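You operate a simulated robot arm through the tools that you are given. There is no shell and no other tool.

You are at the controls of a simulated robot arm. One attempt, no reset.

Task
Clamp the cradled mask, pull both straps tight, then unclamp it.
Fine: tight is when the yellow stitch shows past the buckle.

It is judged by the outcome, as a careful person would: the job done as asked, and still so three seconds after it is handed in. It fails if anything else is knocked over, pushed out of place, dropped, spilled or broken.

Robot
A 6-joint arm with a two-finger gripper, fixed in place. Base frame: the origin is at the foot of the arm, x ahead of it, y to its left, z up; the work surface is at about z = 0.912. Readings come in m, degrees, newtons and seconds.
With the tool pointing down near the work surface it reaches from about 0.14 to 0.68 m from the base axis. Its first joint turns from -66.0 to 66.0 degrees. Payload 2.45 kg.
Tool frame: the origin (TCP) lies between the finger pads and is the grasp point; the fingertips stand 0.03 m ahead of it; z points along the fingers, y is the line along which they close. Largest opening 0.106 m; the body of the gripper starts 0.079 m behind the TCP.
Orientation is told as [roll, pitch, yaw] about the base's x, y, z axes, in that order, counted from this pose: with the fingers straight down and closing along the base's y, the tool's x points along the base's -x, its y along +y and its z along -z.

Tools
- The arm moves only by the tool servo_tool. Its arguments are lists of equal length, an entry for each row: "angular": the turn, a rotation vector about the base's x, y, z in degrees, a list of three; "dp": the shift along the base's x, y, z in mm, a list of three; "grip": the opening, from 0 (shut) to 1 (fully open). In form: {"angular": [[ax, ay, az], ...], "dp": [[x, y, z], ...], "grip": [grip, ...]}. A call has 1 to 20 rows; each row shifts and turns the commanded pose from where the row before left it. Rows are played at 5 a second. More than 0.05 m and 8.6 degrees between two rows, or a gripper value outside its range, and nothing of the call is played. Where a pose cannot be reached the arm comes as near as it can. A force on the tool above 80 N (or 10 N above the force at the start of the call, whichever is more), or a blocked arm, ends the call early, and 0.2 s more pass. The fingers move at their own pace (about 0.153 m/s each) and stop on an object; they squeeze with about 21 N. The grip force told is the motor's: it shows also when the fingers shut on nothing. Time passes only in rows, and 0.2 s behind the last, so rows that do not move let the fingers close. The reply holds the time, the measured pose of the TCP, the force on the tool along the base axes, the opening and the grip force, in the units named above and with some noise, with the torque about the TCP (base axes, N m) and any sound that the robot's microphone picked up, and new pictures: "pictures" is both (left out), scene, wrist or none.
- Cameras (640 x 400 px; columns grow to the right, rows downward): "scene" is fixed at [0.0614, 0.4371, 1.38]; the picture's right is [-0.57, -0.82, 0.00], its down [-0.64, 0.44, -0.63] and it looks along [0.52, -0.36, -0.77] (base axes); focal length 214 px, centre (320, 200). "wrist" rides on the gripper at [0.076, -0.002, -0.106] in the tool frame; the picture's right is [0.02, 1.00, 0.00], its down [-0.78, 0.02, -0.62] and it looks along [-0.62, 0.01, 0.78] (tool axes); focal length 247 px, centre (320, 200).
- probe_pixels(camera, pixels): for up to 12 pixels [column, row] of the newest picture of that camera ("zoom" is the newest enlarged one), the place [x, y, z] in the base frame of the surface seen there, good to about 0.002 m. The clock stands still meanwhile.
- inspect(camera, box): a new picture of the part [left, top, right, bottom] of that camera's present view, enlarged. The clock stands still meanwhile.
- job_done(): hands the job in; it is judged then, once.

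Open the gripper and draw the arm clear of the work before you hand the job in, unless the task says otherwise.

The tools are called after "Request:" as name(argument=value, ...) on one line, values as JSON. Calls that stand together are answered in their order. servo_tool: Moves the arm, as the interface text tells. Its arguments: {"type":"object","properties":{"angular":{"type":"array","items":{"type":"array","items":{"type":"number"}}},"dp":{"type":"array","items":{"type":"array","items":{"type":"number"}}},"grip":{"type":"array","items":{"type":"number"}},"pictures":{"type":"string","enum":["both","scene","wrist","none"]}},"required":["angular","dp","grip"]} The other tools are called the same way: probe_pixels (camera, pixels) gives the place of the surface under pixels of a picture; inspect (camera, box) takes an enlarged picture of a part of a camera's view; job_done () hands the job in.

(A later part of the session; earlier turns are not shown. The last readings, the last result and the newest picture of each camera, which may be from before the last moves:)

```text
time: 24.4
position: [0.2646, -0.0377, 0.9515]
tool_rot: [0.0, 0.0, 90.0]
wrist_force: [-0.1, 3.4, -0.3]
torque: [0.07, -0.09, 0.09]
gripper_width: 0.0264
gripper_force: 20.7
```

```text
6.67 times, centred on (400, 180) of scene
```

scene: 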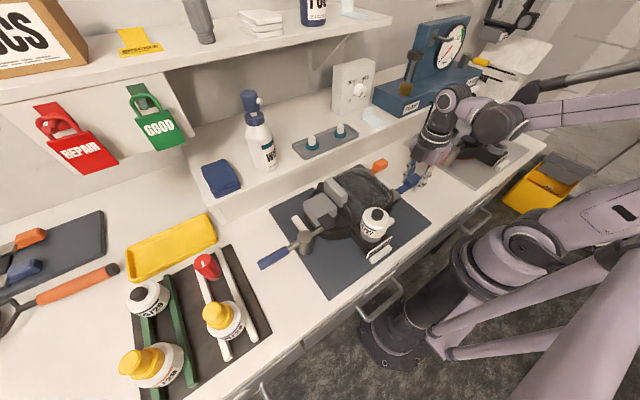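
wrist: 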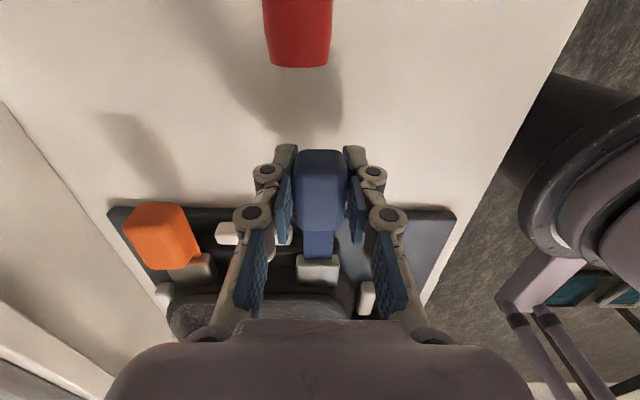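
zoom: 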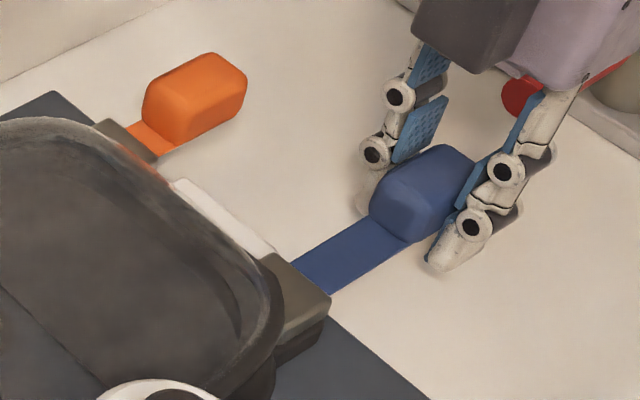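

The strap keeps coming, but the mask edge looks slightly shifted in the zoom. I compare with the same wide crop as before to check that the mask is holding in the clamp.

Request:
inspect(camera="scene", box=[250, 140, 450, 300])

Request:
probe_pixels(camera="wrist", pixels=[[320, 262], [320, 275], [300, 268], [340, 268], [320, 240], [160, 235]])

```text
2.50 times, centred on (350, 220) of scene
```

zoom: 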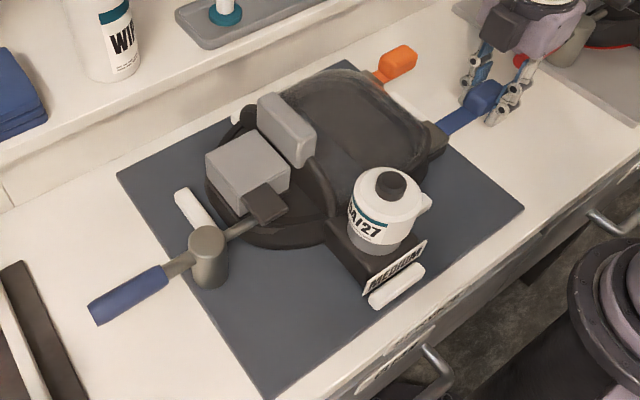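

```text
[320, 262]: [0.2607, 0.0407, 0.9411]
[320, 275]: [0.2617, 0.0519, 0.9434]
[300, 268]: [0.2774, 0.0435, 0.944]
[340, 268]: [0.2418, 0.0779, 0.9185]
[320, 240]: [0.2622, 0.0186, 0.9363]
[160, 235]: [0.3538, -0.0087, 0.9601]
```

The mask body has shifted a few mm toward -y, possibly taking up play against the end rail. I pull only 6 mm more and compare to see whether the mask still moves or just the strap.

Request:
servo_tool(angular=[[0, 0, 0], [0, 0, 0], [0, 0, 0], [0, 0, 0]], dp=[[0, -2, 0], [0, -2, 0], [0, -2, 0], [0, 0, 0]], grip=[0, 0, 0, 0], pictures="wrist")

Request:
inspect(camera="scene", box=[250, 140, 450, 300])

Request:
inspect(camera="scene", box=[360, 150, 440, 210])

Request:
inspect(camera="wrist", box=[240, 120, 400, 280])

```text
time: 25.4
position: [0.2633, -0.0438, 0.9521]
tool_rot: [0.1, -0.1, 90.0]
wrist_force: [0.0, 4.1, -0.6]
torque: [0.34, 0.02, 0.05]
gripper_width: 0.0269
gripper_force: 20.6
```

wrist: 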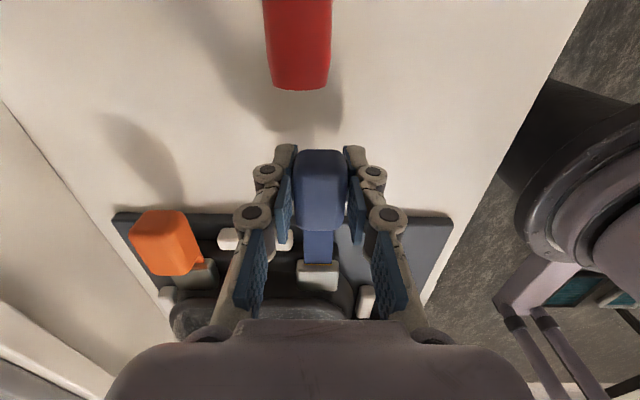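

```text
2.50 times, centred on (350, 220) of scene
```

zoom: 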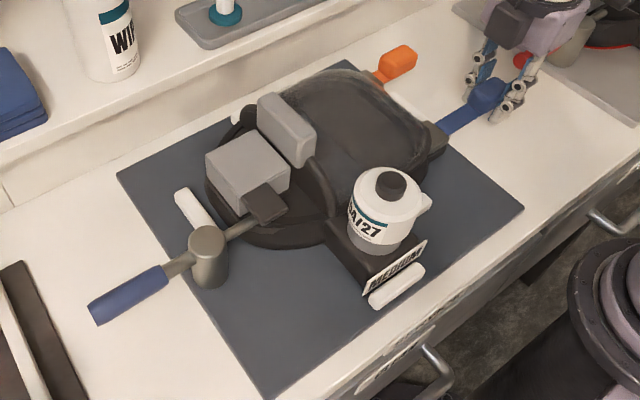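

```text
6.67 times, centred on (400, 180) of scene
```

zoom: 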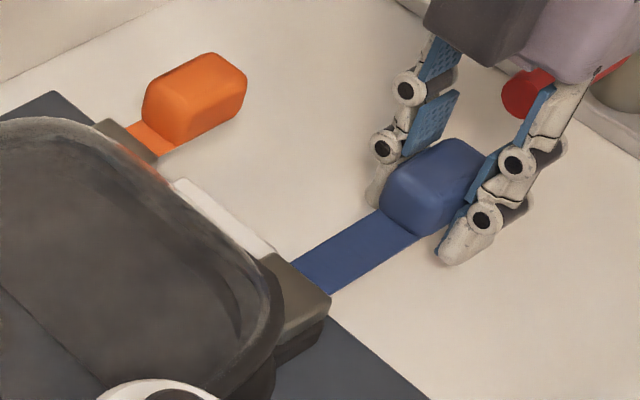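

```text
2.50 times, centred on (320, 200) of wrist
```

zoom: 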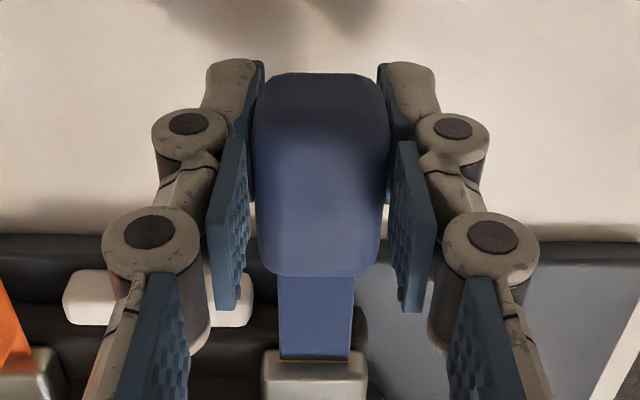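

The mask no longer moves, and a yellow line is just emerging at the buckle, zoom (315,360). I pull 5 mm more.

Request:
servo_tool(angular=[[0, 0, 0], [0, 0, 0], [0, 0, 0], [0, 0, 0]], dp=[[0, -2, 0], [0, -2, 0], [0, -2, 0], [0, 0, 0]], grip=[0, 0, 0, 0], pictures="wrist")

Request:
inspect(camera="scene", box=[360, 150, 440, 210])

Request:
inspect(camera="wrist", box=[240, 140, 400, 300])

```text
time: 26.4
position: [0.2646, -0.0491, 0.9518]
tool_rot: [0.0, 0.0, 90.0]
wrist_force: [-0.3, 3.8, -0.2]
torque: [0.31, 0.01, 0.09]
gripper_width: 0.0265
gripper_force: 21.2
```

wrist: 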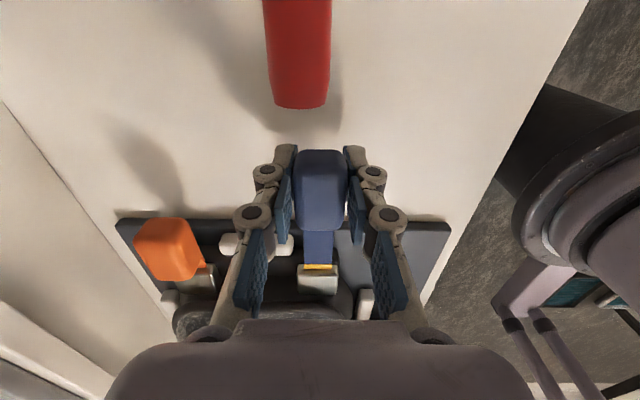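

```text
6.67 times, centred on (400, 180) of scene
```

zoom: 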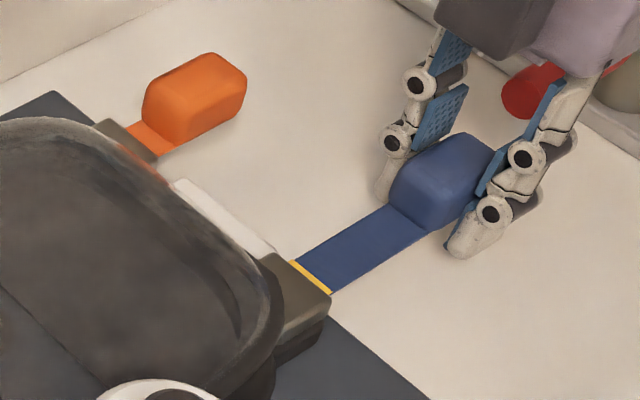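

```text
2.50 times, centred on (320, 220) of wrist
```

zoom: 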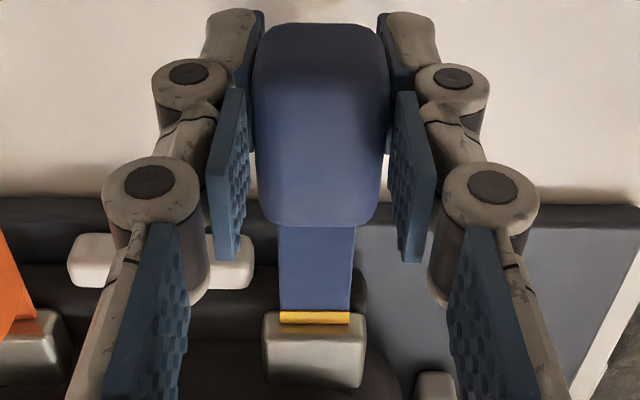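

The yellow stitch now shows at (318,267). I pull 2 mm more for margin, then relax slightly and release the tab.

Request:
servo_tool(angular=[[0, 0, 0], [0, 0, 0], [0, 0, 0], [0, 0, 0]], dp=[[0, -1.5, 0], [0, -1, 0], [0, 0, 0], [0, 0, 0]], grip=[0, 0, 0, 0], pictures="wrist")

Request:
inspect(camera="wrist", box=[260, 180, 380, 300])

```text
time: 27.4
position: [0.2646, -0.0529, 0.9522]
tool_rot: [0.1, 0.1, 90.0]
wrist_force: [0.9, 3.4, 0.0]
torque: [0.1, -0.08, 0.04]
gripper_width: 0.0267
gripper_force: 20.9
```

wrist: 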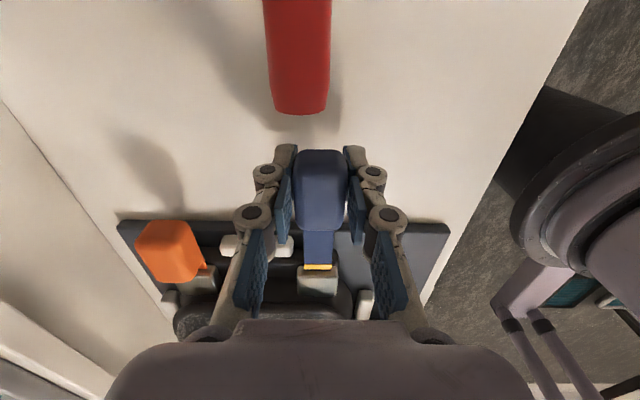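

```text
3.33 times, centred on (320, 240) of wrist
```

zoom: 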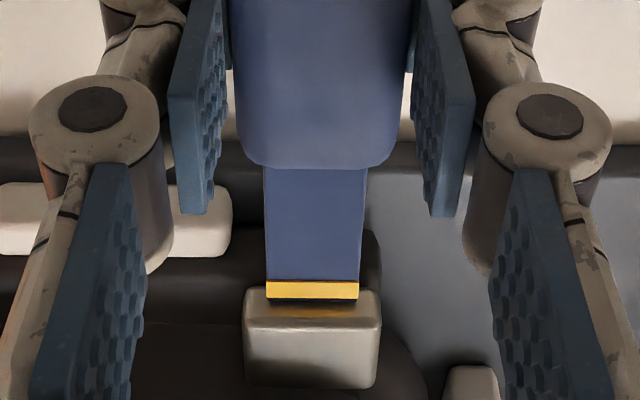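

The whole stitch is past the buckle, zoom (312,290). I open the fingers in place and lift straight up.

Request:
servo_tool(angular=[[0, 0, 0], [0, 0, 0], [0, 0, 0], [0, 0, 0], [0, 0, 0]], dp=[[0, 0, 0], [0, 0, 0], [0, 0, 20], [0, 0, 30], [0, 0, 30]], grip=[0.5, 0.5, 0.5, 0.5, 0.5])

Request:
inspect(camera="scene", box=[250, 140, 450, 300])

Request:
inspect(camera="wrist", box=[200, 80, 400, 260])

```text
time: 28.6
position: [0.2668, -0.0518, 1.0319]
tool_rot: [0.1, 0.1, 89.9]
wrist_force: [-0.2, -1.0, -0.3]
torque: [0.04, -0.04, -0.02]
gripper_width: 0.0527
gripper_force: 0.1
```

scene: 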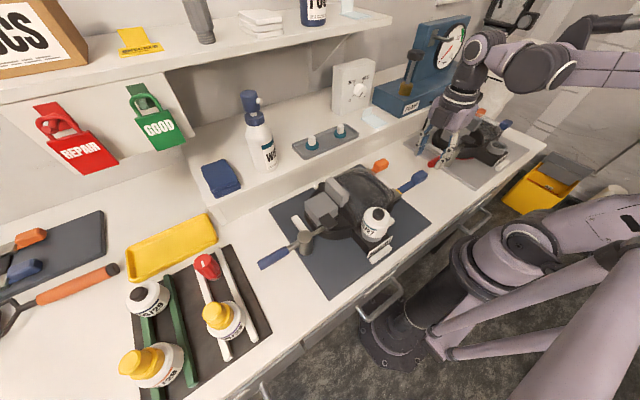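
wrist: 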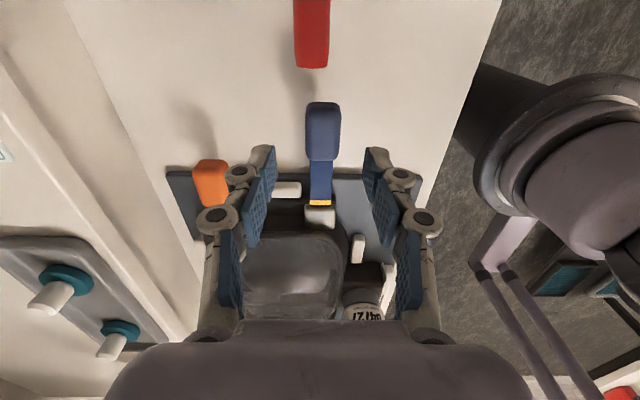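

```text
2.50 times, centred on (350, 220) of scene
```

zoom: 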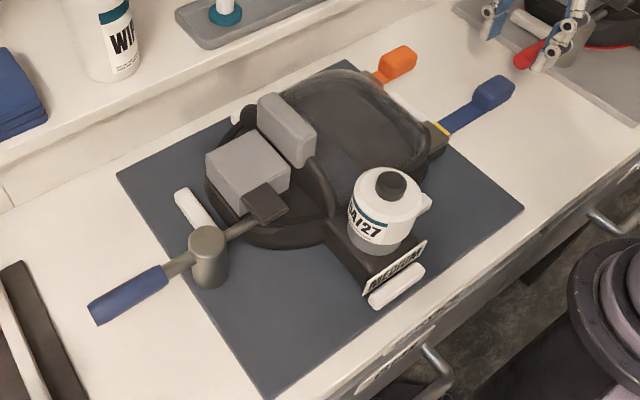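

```text
2.22 times, centred on (300, 170) of wrist
```

zoom: 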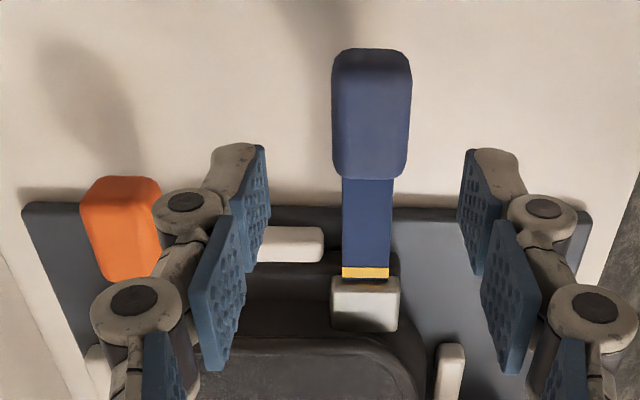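

The blue stitch stays past the buckle. Next I go over to the orange tab at x≈0.363 and probe its shifted position.

Request:
servo_tool(angular=[[0, 0, 0], [0, 0, 0], [0, 0, 0], [0, 0, 0]], dp=[[32, 16, 5], [32, 16, 0], [32, 14, 0], [0, 0, 0]], grip=[0.5, 0.5, 0.5, 0.5])

Request:
inspect(camera="wrist", box=[220, 60, 420, 220])

```text
time: 29.6
position: [0.3603, -0.0048, 1.0361]
tool_rot: [0.1, 0.0, 90.0]
wrist_force: [0.6, -0.3, 0.2]
torque: [0.01, -0.03, 0.0]
gripper_width: 0.053
gripper_force: 0.1
```

scene: 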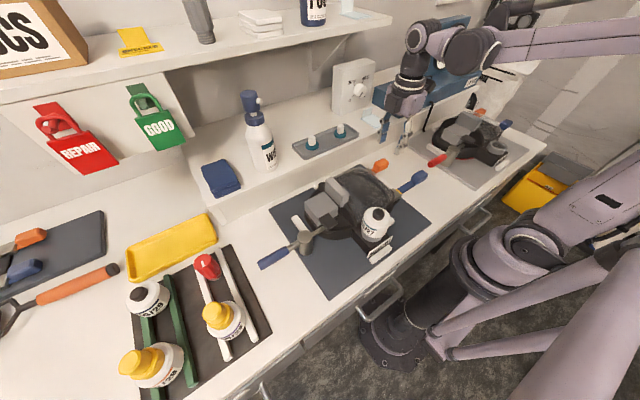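
wrist: 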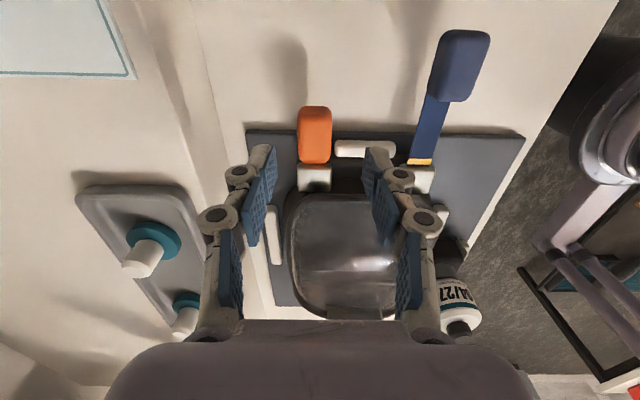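

```text
2.50 times, centred on (320, 140) of wrist
```

zoom: 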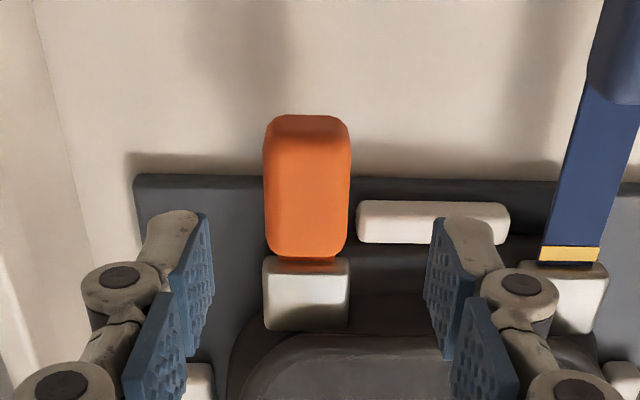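

The white rail at zoom (430,220) is close to the tab's inner side. I probe the tab and the rail to choose the grasp y.

Request:
probe_pixels(camera="zoom", pixels=[[307, 125], [307, 180], [307, 245], [270, 180], [345, 180], [365, 205], [365, 235], [307, 285], [430, 205], [600, 290], [305, 259]])

```text
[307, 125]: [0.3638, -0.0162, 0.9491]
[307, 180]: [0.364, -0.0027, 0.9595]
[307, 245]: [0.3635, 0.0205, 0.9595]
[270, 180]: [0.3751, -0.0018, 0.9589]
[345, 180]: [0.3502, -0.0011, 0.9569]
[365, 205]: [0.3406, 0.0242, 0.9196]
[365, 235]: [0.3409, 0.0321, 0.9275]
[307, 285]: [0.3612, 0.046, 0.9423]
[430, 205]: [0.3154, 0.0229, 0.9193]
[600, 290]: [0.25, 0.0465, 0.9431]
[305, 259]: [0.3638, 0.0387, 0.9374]
```

The tab spans y from -0.018 to 0.024, and the rail starts at y≈0.023. I grasp at y≈-0.005, x≈0.363, z≈0.952.

Request:
servo_tool(angular=[[0, 0, 0], [0, 0, 0], [0, 0, 0], [0, 0, 0], [0, 0, 0], [0, 0, 0], [0, 0, 0]], dp=[[2.5, 0, -30], [0, 0, -30], [0, 0, -24], [0, 0, 0], [0, 0, 0], [0, 0, 0], [0, 0, 0]], grip=[0.5, 0.5, 0.5, 0.5, 0, 0, 0], pictures="wrist")

Request:
inspect(camera="scene", box=[330, 130, 450, 210])

```text
time: 31.2
position: [0.3641, -0.0065, 0.9527]
tool_rot: [0.1, 0.0, 90.0]
wrist_force: [3.5, -0.1, -0.4]
torque: [-0.02, -0.06, 0.05]
gripper_width: 0.0267
gripper_force: 20.9
```

wrist: 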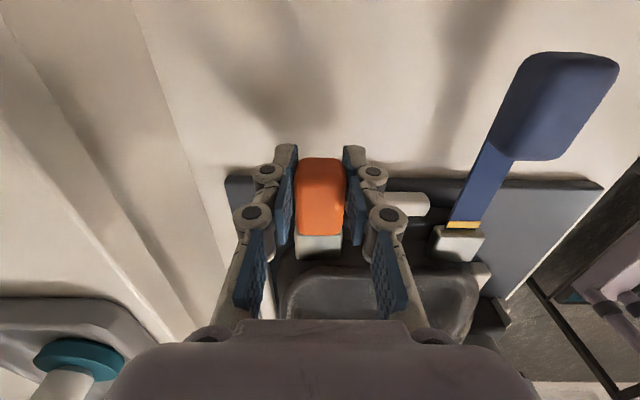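

```text
5.00 times, centred on (390, 170) of scene
```

zoom: 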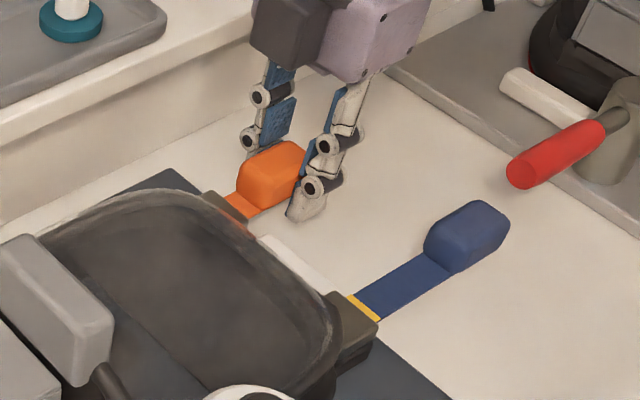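

The orange tab is gripped at width 0.0267. I pull 15 mm along -y in 3 mm steps.

Request:
servo_tool(angular=[[0, 0, 0], [0, 0, 0], [0, 0, 0], [0, 0, 0], [0, 0, 0], [0, 0, 0]], dp=[[0, -3, 0], [0, -3, 0], [0, -3, 0], [0, -3, 0], [0, -3, 0], [0, 0, 0]], grip=[0, 0, 0, 0, 0, 0], pictures="wrist")

Request:
inspect(camera="scene", box=[330, 130, 450, 210])

Request:
inspect(camera="wrist", box=[260, 180, 380, 300])

```text
time: 32.6
position: [0.3633, -0.0208, 0.9531]
tool_rot: [-0.2, 0.1, 89.9]
wrist_force: [18.5, 2.6, 21.6]
torque: [0.38, -0.28, -0.35]
gripper_width: 0.0266
gripper_force: 20.6
```

wrist: 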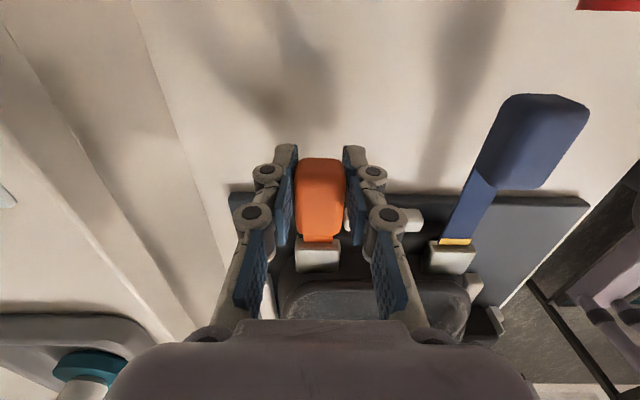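

```text
5.00 times, centred on (390, 170) of scene
```

zoom: 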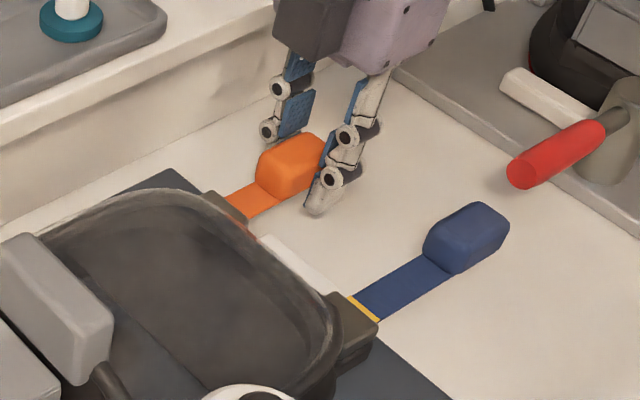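

```text
3.33 times, centred on (320, 240) of wrist
```

zoom: 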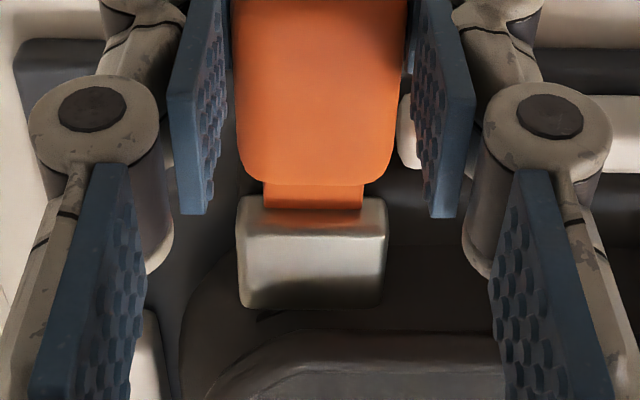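

The strap slides, but side forces of x +18 N and z +22 N show the tool is pressing off the strap's line. I relieve with a small shift +x, +z and re-read.

Request:
servo_tool(angular=[[0, 0, 0], [0, 0, 0]], dp=[[0.8, 0, 0.8], [0, 0, 0]], grip=[0, 0], pictures="none")

```text
time: 33.2
position: [0.3614, -0.0223, 0.954]
tool_rot: [0.3, 0.1, 89.8]
wrist_force: [2.9, -2.3, -0.5]
torque: [-0.19, -0.13, -0.55]
gripper_width: 0.0269
gripper_force: 20.6
```

The forces are back near zero. I continue the pull another 12 mm.

Request:
servo_tool(angular=[[0, 0, 0], [0, 0, 0], [0, 0, 0], [0, 0, 0], [0, 0, 0]], dp=[[0.3, -3, 0], [0, -3, 0], [0, -3, 0], [0, -3, 0], [0, 0, 0]], grip=[0, 0, 0, 0, 0], pictures="wrist")

Request:
inspect(camera="scene", box=[330, 130, 450, 210])

Request:
inspect(camera="wrist", box=[260, 180, 380, 300])

```text
time: 34.4
position: [0.3651, -0.0328, 0.9528]
tool_rot: [0.0, 0.0, 90.0]
wrist_force: [-4.6, 4.5, -0.5]
torque: [0.15, 0.07, 0.14]
gripper_width: 0.027
gripper_force: 21.1
```

wrist: 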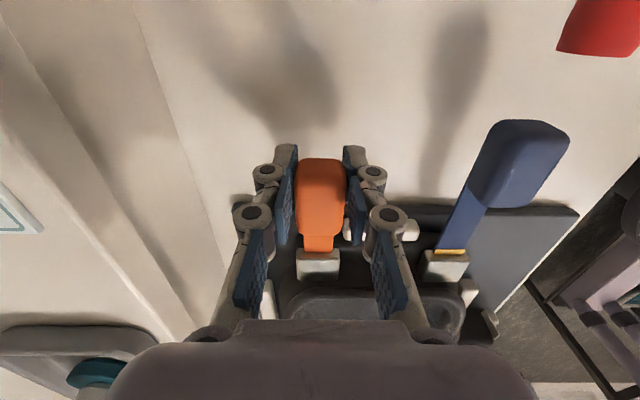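

```text
5.00 times, centred on (390, 170) of scene
```

zoom: 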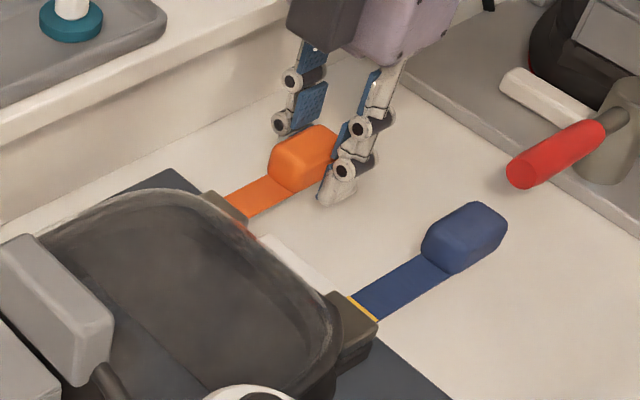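

```text
3.33 times, centred on (320, 240) of wrist
```

zoom: 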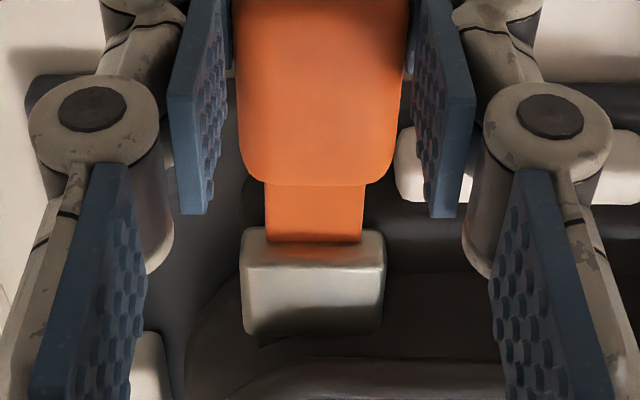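

No yellow yet on the orange strap. I pull 9 mm more with a slight -x correction.

Request:
servo_tool(angular=[[0, 0, 0], [0, 0, 0], [0, 0, 0], [0, 0, 0]], dp=[[-0.4, -3, 0], [0, -3, 0], [0, -3, 0], [0, 0, 0]], grip=[0, 0, 0, 0], pictures="wrist")

Request:
inspect(camera="scene", box=[330, 130, 450, 210])

Request:
inspect(camera="wrist", box=[260, 180, 380, 300])

```text
time: 35.4
position: [0.3645, -0.0421, 0.9528]
tool_rot: [0.2, -0.1, 89.9]
wrist_force: [3.5, 3.7, -2.1]
torque: [0.04, -0.11, -0.01]
gripper_width: 0.0269
gripper_force: 21.0
```

wrist: 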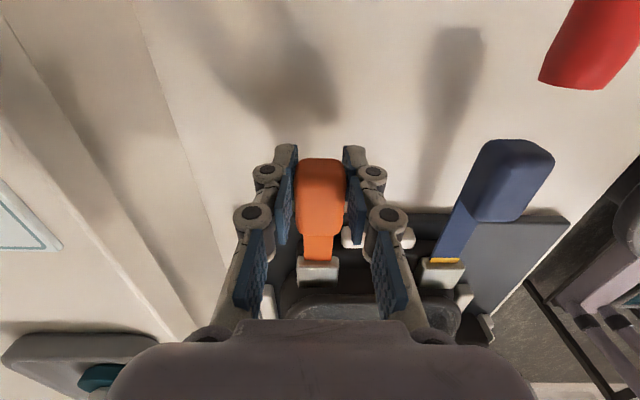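

```text
5.00 times, centred on (390, 170) of scene
```

zoom: 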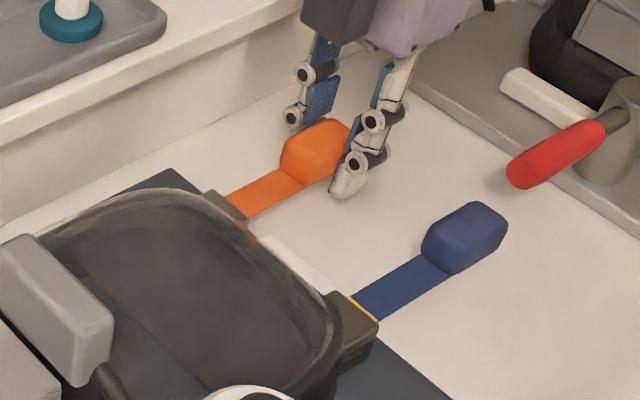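

```text
3.33 times, centred on (320, 240) of wrist
```

zoom: 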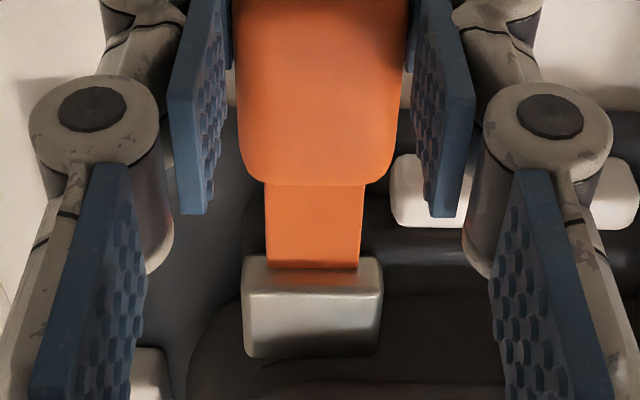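

The blue stitch looks a little thinner than before, so I zoom in on it to check for creep.

Request:
inspect(camera="scene", box=[380, 165, 440, 205])

Request:
inspect(camera="wrist", box=[400, 200, 500, 290])

```text
10.00 times, centred on (410, 185) of scene
```

zoom: 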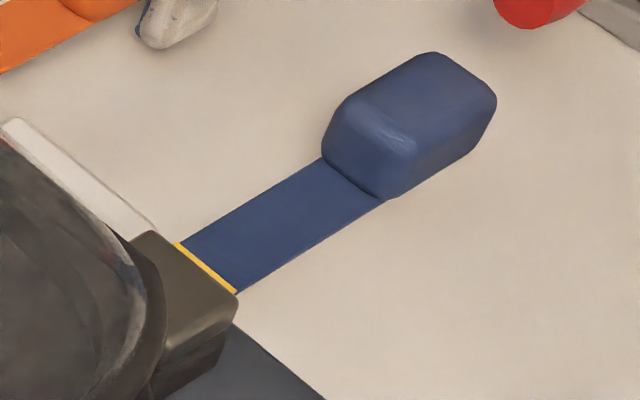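

```text
4.44 times, centred on (450, 245) of wrist
```

zoom: 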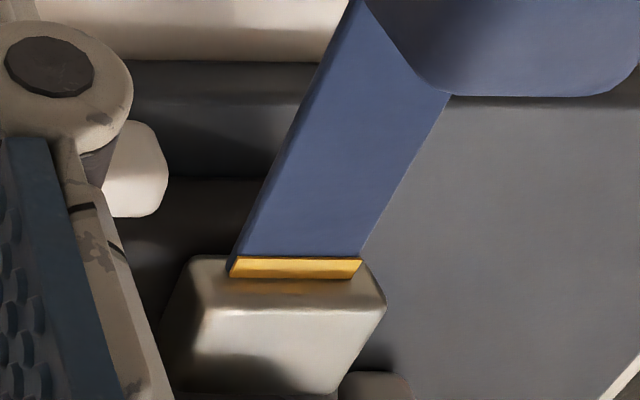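

The blue stitch still shows but has crept back a little, so I will recheck it after the orange strap. I pull orange 6 mm more.

Request:
servo_tool(angular=[[0, 0, 0], [0, 0, 0], [0, 0, 0], [0, 0, 0]], dp=[[0.3, -2, 0], [0, -2, 0], [0, -2, 0], [0, 0, 0]], grip=[0, 0, 0, 0], pictures="wrist")

Request:
inspect(camera="scene", box=[380, 165, 440, 205])

Request:
inspect(camera="wrist", box=[260, 180, 380, 300])

```text
time: 36.4
position: [0.3634, -0.0485, 0.9535]
tool_rot: [0.1, 0.1, 89.9]
wrist_force: [1.8, 4.8, -0.1]
torque: [0.27, -0.02, -0.17]
gripper_width: 0.0267
gripper_force: 21.5
```

wrist: 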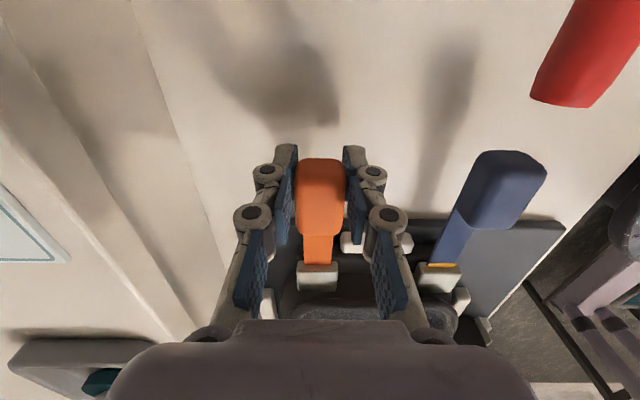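

```text
10.00 times, centred on (410, 185) of scene
```

zoom: 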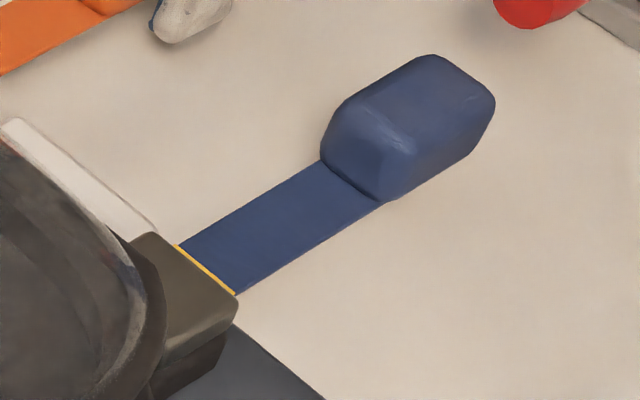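

```text
3.33 times, centred on (320, 240) of wrist
```

zoom: 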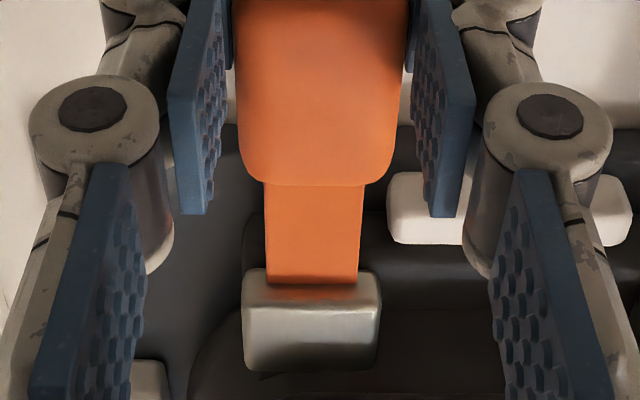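

Still no yellow on orange, and the blue strap seems to draw in slowly as orange is pulled. I continue orange 6 mm more, planning to re-tighten blue afterwards.

Request:
servo_tool(angular=[[0, 0, 0], [0, 0, 0], [0, 0, 0], [0, 0, 0]], dp=[[0.2, -2, 0], [0, -2, 0], [0, -2, 0], [0, 0, 0]], grip=[0, 0, 0, 0], pictures="wrist")

Request:
inspect(camera="scene", box=[250, 140, 450, 300])

Request:
inspect(camera="wrist", box=[260, 180, 380, 300])

```text
time: 37.4
position: [0.363, -0.0533, 0.9531]
tool_rot: [0.1, 0.0, 90.0]
wrist_force: [3.6, 4.1, -1.0]
torque: [0.08, -0.13, -0.2]
gripper_width: 0.0264
gripper_force: 21.6
```

wrist: 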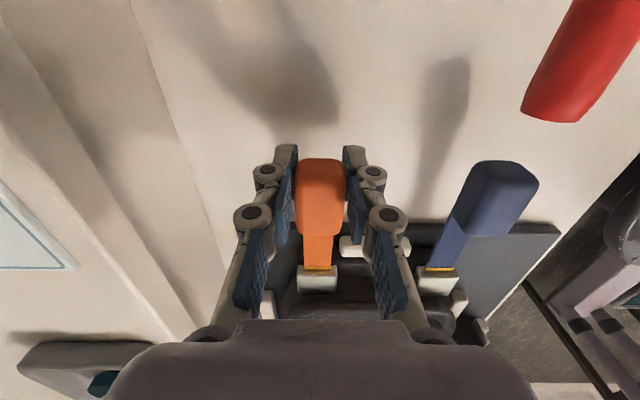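

```text
2.50 times, centred on (350, 220) of scene
```

zoom: 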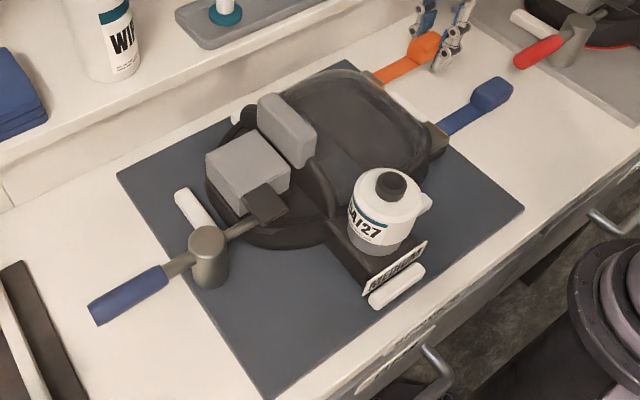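

```text
3.33 times, centred on (320, 240) of wrist
```

zoom: 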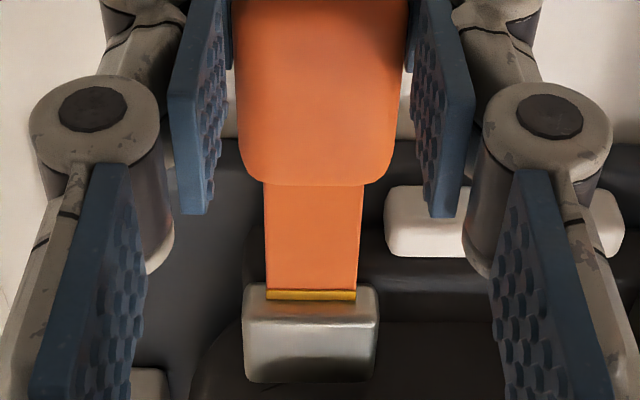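

The orange stitch is emerging at zoom (310,295). I pull 7 mm more so it is fully out with a margin.

Request:
servo_tool(angular=[[0, 0, 0], [0, 0, 0], [0, 0, 0], [0, 0, 0], [0, 0, 0]], dp=[[0.2, -2, 0], [0, -2, 0], [0, -2, 0], [0, -1.5, 0], [0, 0, 0]], grip=[0, 0, 0, 0, 0], pictures="wrist")

Request:
inspect(camera="wrist", box=[260, 180, 380, 300])

Request:
inspect(camera="scene", box=[370, 140, 440, 205])

```text
time: 38.6
position: [0.364, -0.0612, 0.9545]
tool_rot: [0.1, 0.0, 90.1]
wrist_force: [-2.6, 3.8, -0.5]
torque: [0.33, 0.07, 0.03]
gripper_width: 0.0266
gripper_force: 21.1
```

wrist: 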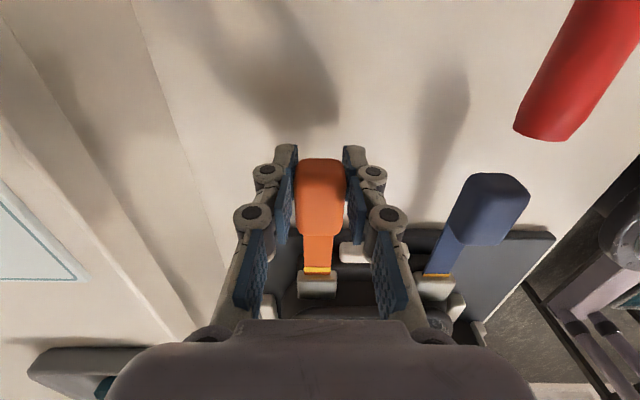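

```text
3.33 times, centred on (320, 240) of wrist
```

zoom: 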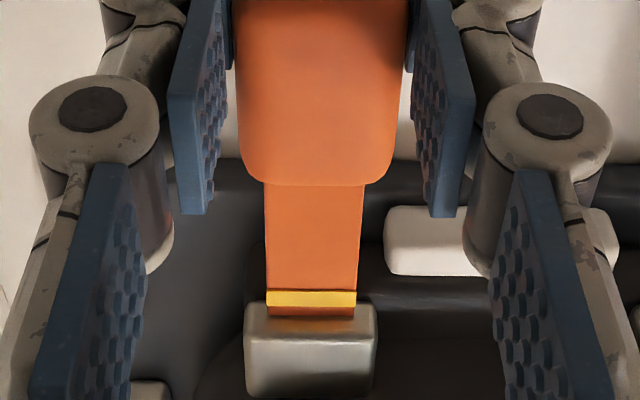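

```text
6.15 times, centred on (405, 172) of scene
```

zoom: 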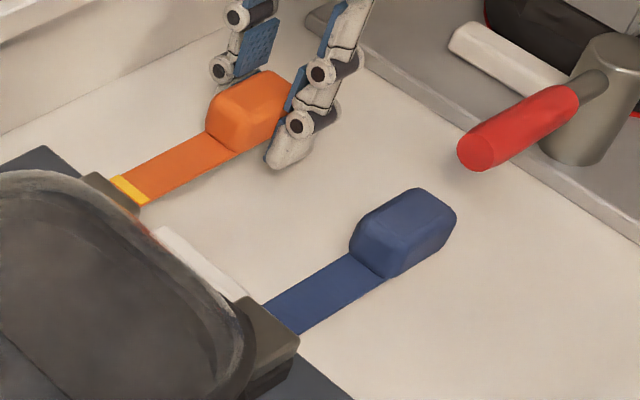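

The orange stitch is fully out, but the blue stitch has almost drawn back behind its buckle. I release orange, lift, and go back to re-tighten blue.

Request:
servo_tool(angular=[[0, 0, 0], [0, 0, 0], [0, 0, 0], [0, 0, 0], [0, 0, 0], [0, 0, 0], [0, 0, 0], [0, 0, 0], [0, 0, 0]], dp=[[0, 0, 0], [0, 0, 0], [0, 0, 20], [0, 0, 35], [0, 0, 25], [-33, 5, 0], [-33, 5, 0], [-32, 5, 0], [0, 0, 0]], grip=[0.5, 0.5, 0.5, 0.5, 0.5, 0.5, 0.5, 0.5, 0.5], pictures="both")

Request:
inspect(camera="wrist", box=[200, 60, 400, 230])

Request:
inspect(camera="scene", box=[370, 140, 440, 205])

```text
time: 40.6
position: [0.2655, -0.0449, 1.034]
tool_rot: [0.1, 0.0, 90.0]
wrist_force: [-0.4, 0.2, 0.7]
torque: [-0.02, 0.0, 0.02]
gripper_width: 0.053
gripper_force: 0.0
```

scene: 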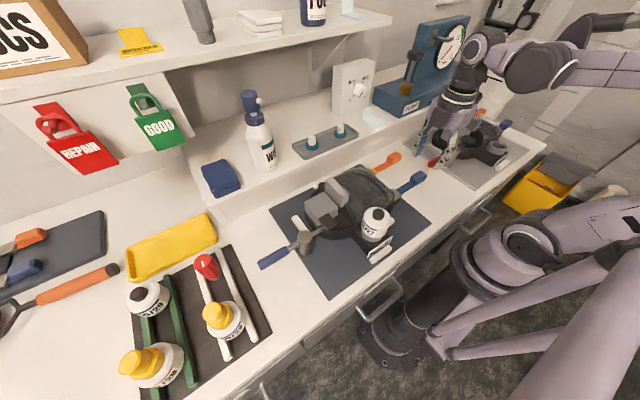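
wrist: 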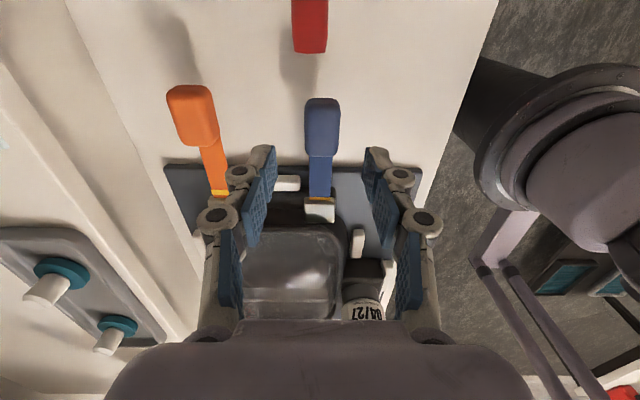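

```text
2.35 times, centred on (300, 145) of wrist
```

zoom: 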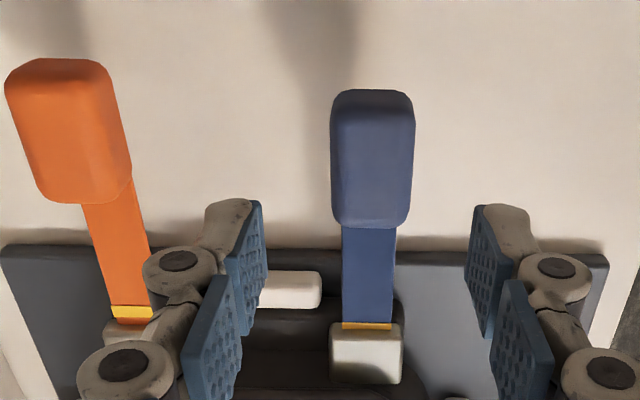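

```text
6.15 times, centred on (405, 172) of scene
```

zoom: 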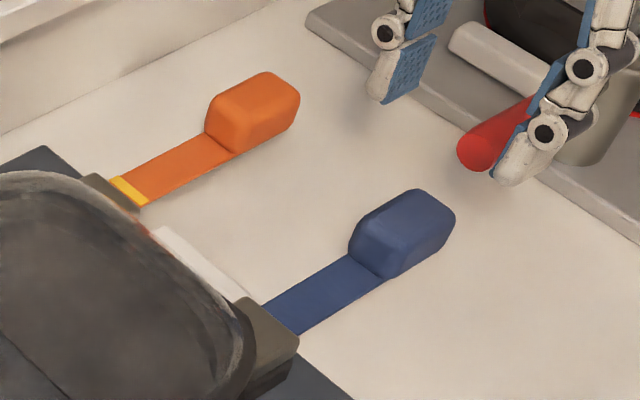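

The blue stitch shows only a sliver. I lower onto the blue tab, grip it and re-pull by about 9 mm.

Request:
servo_tool(angular=[[0, 0, 0], [0, 0, 0], [0, 0, 0], [0, 0, 0], [0, 0, 0], [0, 0, 0], [0, 0, 0]], dp=[[0, 0, -30], [0, 0, -30], [0, 0, -22], [0, 0, 0], [0, 0, 0], [0, 0, 0], [0, 0, 0]], grip=[0.5, 0.5, 0.5, 0.5, 0, 0, 0], pictures="wrist")

```text
time: 42.2
position: [0.2677, -0.0448, 0.95]
tool_rot: [-0.1, -0.1, 90.0]
wrist_force: [-2.4, 1.7, -0.1]
torque: [-0.1, -0.02, 0.58]
gripper_width: 0.0266
gripper_force: 20.8
```

wrist: 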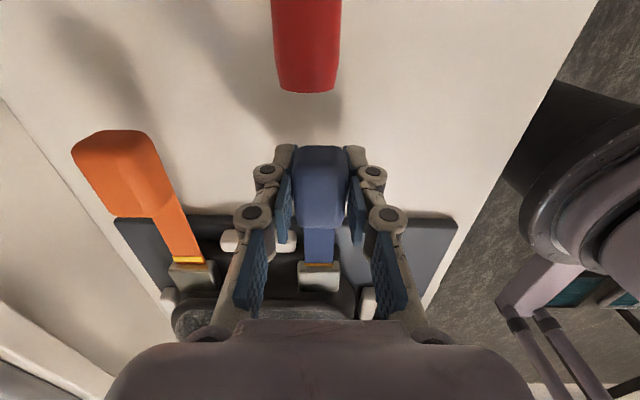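

The blue tab is gripped again at width 0.0266. I pull 8 mm along -y.

Request:
servo_tool(angular=[[0, 0, 0], [0, 0, 0], [0, 0, 0], [0, 0, 0], [0, 0, 0]], dp=[[-0.6, -2, 0], [0, -2, 0], [0, -2, 0], [0, -2, 0], [0, 0, 0]], grip=[0, 0, 0, 0, 0], pictures="wrist")

Request:
inspect(camera="wrist", box=[260, 180, 380, 300])

Request:
inspect(camera="scene", box=[370, 140, 440, 205])

```text
time: 43.4
position: [0.2663, -0.054, 0.9524]
tool_rot: [0.1, 0.1, 90.0]
wrist_force: [0.8, 5.6, -0.5]
torque: [0.23, -0.01, 0.48]
gripper_width: 0.0266
gripper_force: 20.9
```

wrist: 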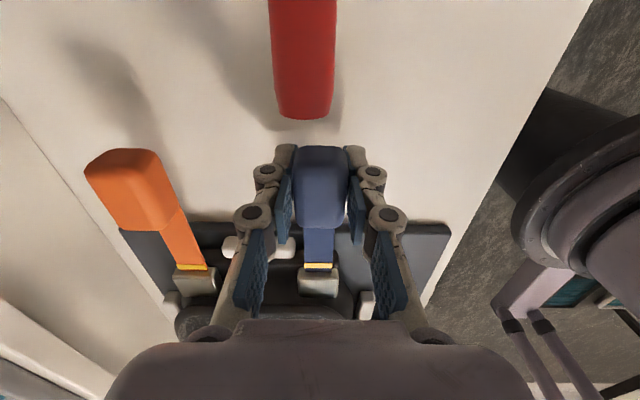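

```text
3.33 times, centred on (320, 240) of wrist
```

zoom: 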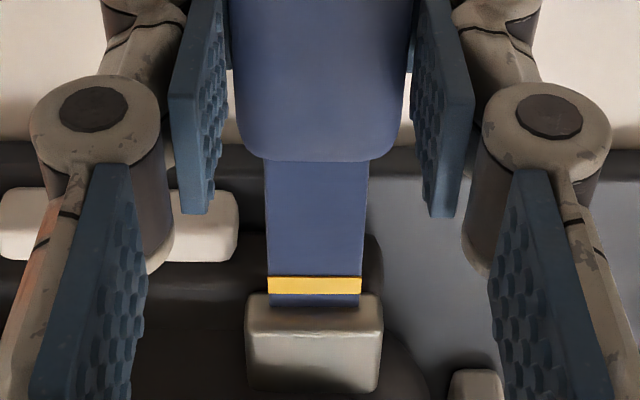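

```text
6.15 times, centred on (405, 172) of scene
```

zoom: 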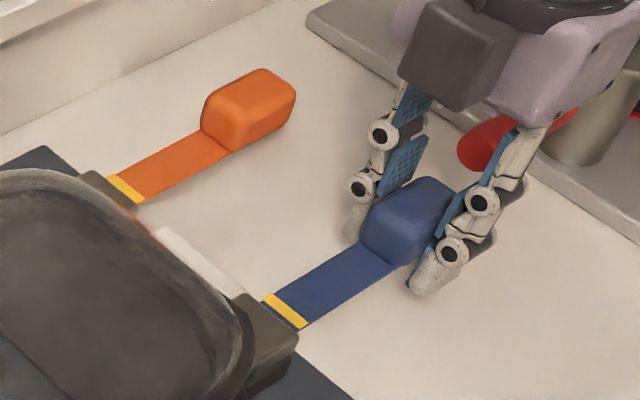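

Both stitches are now clear of the buckles. I release blue, lift, and wait a little to see whether either creeps back.

Request:
servo_tool(angular=[[0, 0, 0], [0, 0, 0], [0, 0, 0], [0, 0, 0], [0, 0, 0], [0, 0, 0], [0, 0, 0], [0, 0, 0], [0, 0, 0]], dp=[[0, 0, 0], [0, 0, 0], [0, 0, 20], [0, 0, 40], [0, 0, 45], [0, 0, 45], [0, 0, 0], [0, 0, 0], [0, 0, 0]], grip=[0.5, 0.5, 0.5, 0.5, 0.5, 0.5, 0.5, 0.5, 0.5])

Request:
inspect(camera="scene", box=[370, 140, 440, 205])

Request:
inspect(camera="wrist", box=[200, 40, 400, 230])

Request:
inspect(camera="scene", box=[250, 140, 450, 300])

```text
time: 45.4
position: [0.2646, -0.0533, 1.1011]
tool_rot: [0.2, 0.0, 90.0]
wrist_force: [0.0, -0.1, 0.3]
torque: [-0.03, -0.01, -0.01]
gripper_width: 0.053
gripper_force: 0.1
```

scene: 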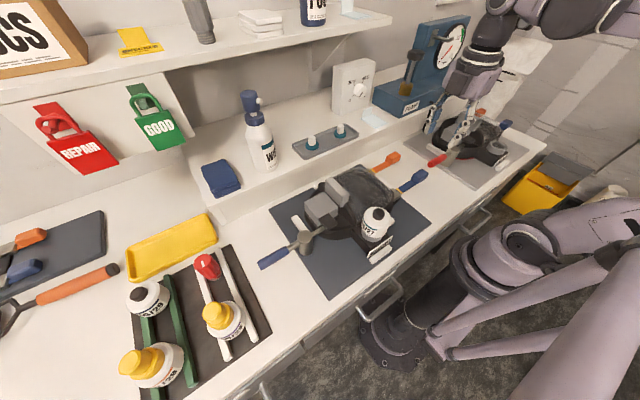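
wrist: 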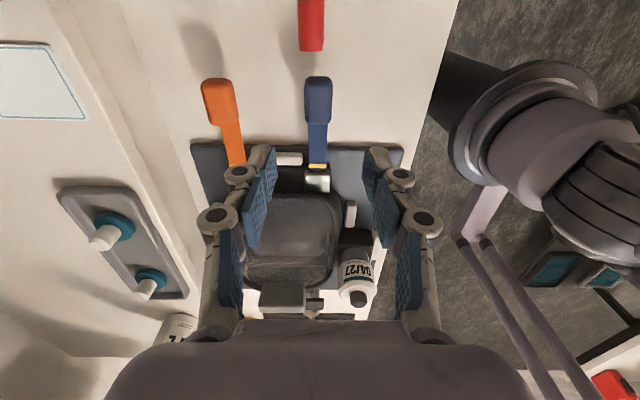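

```text
6.15 times, centred on (405, 172) of scene
```

zoom: 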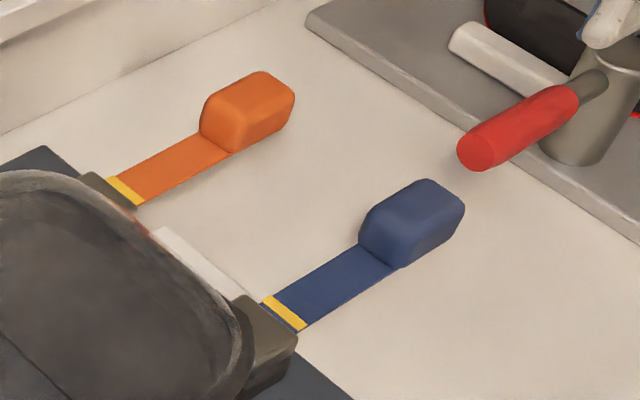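

```text
2.11 times, centred on (300, 135) of wrist
```

zoom: 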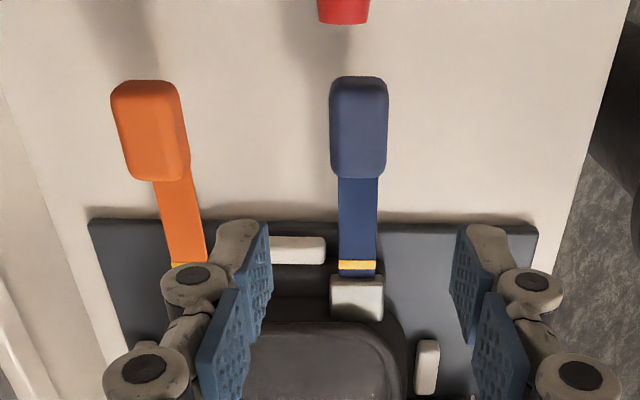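

```text
2.50 times, centred on (350, 220) of scene
```

zoom: 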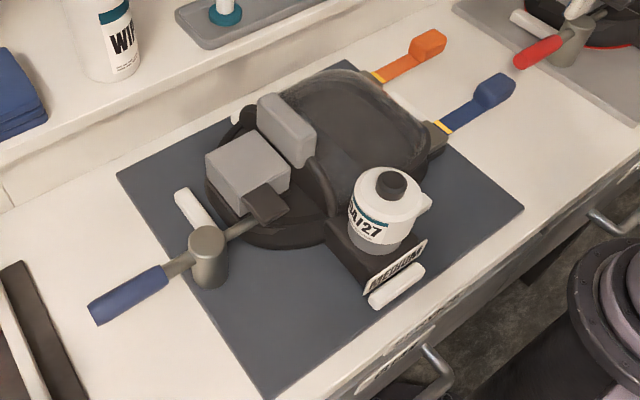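

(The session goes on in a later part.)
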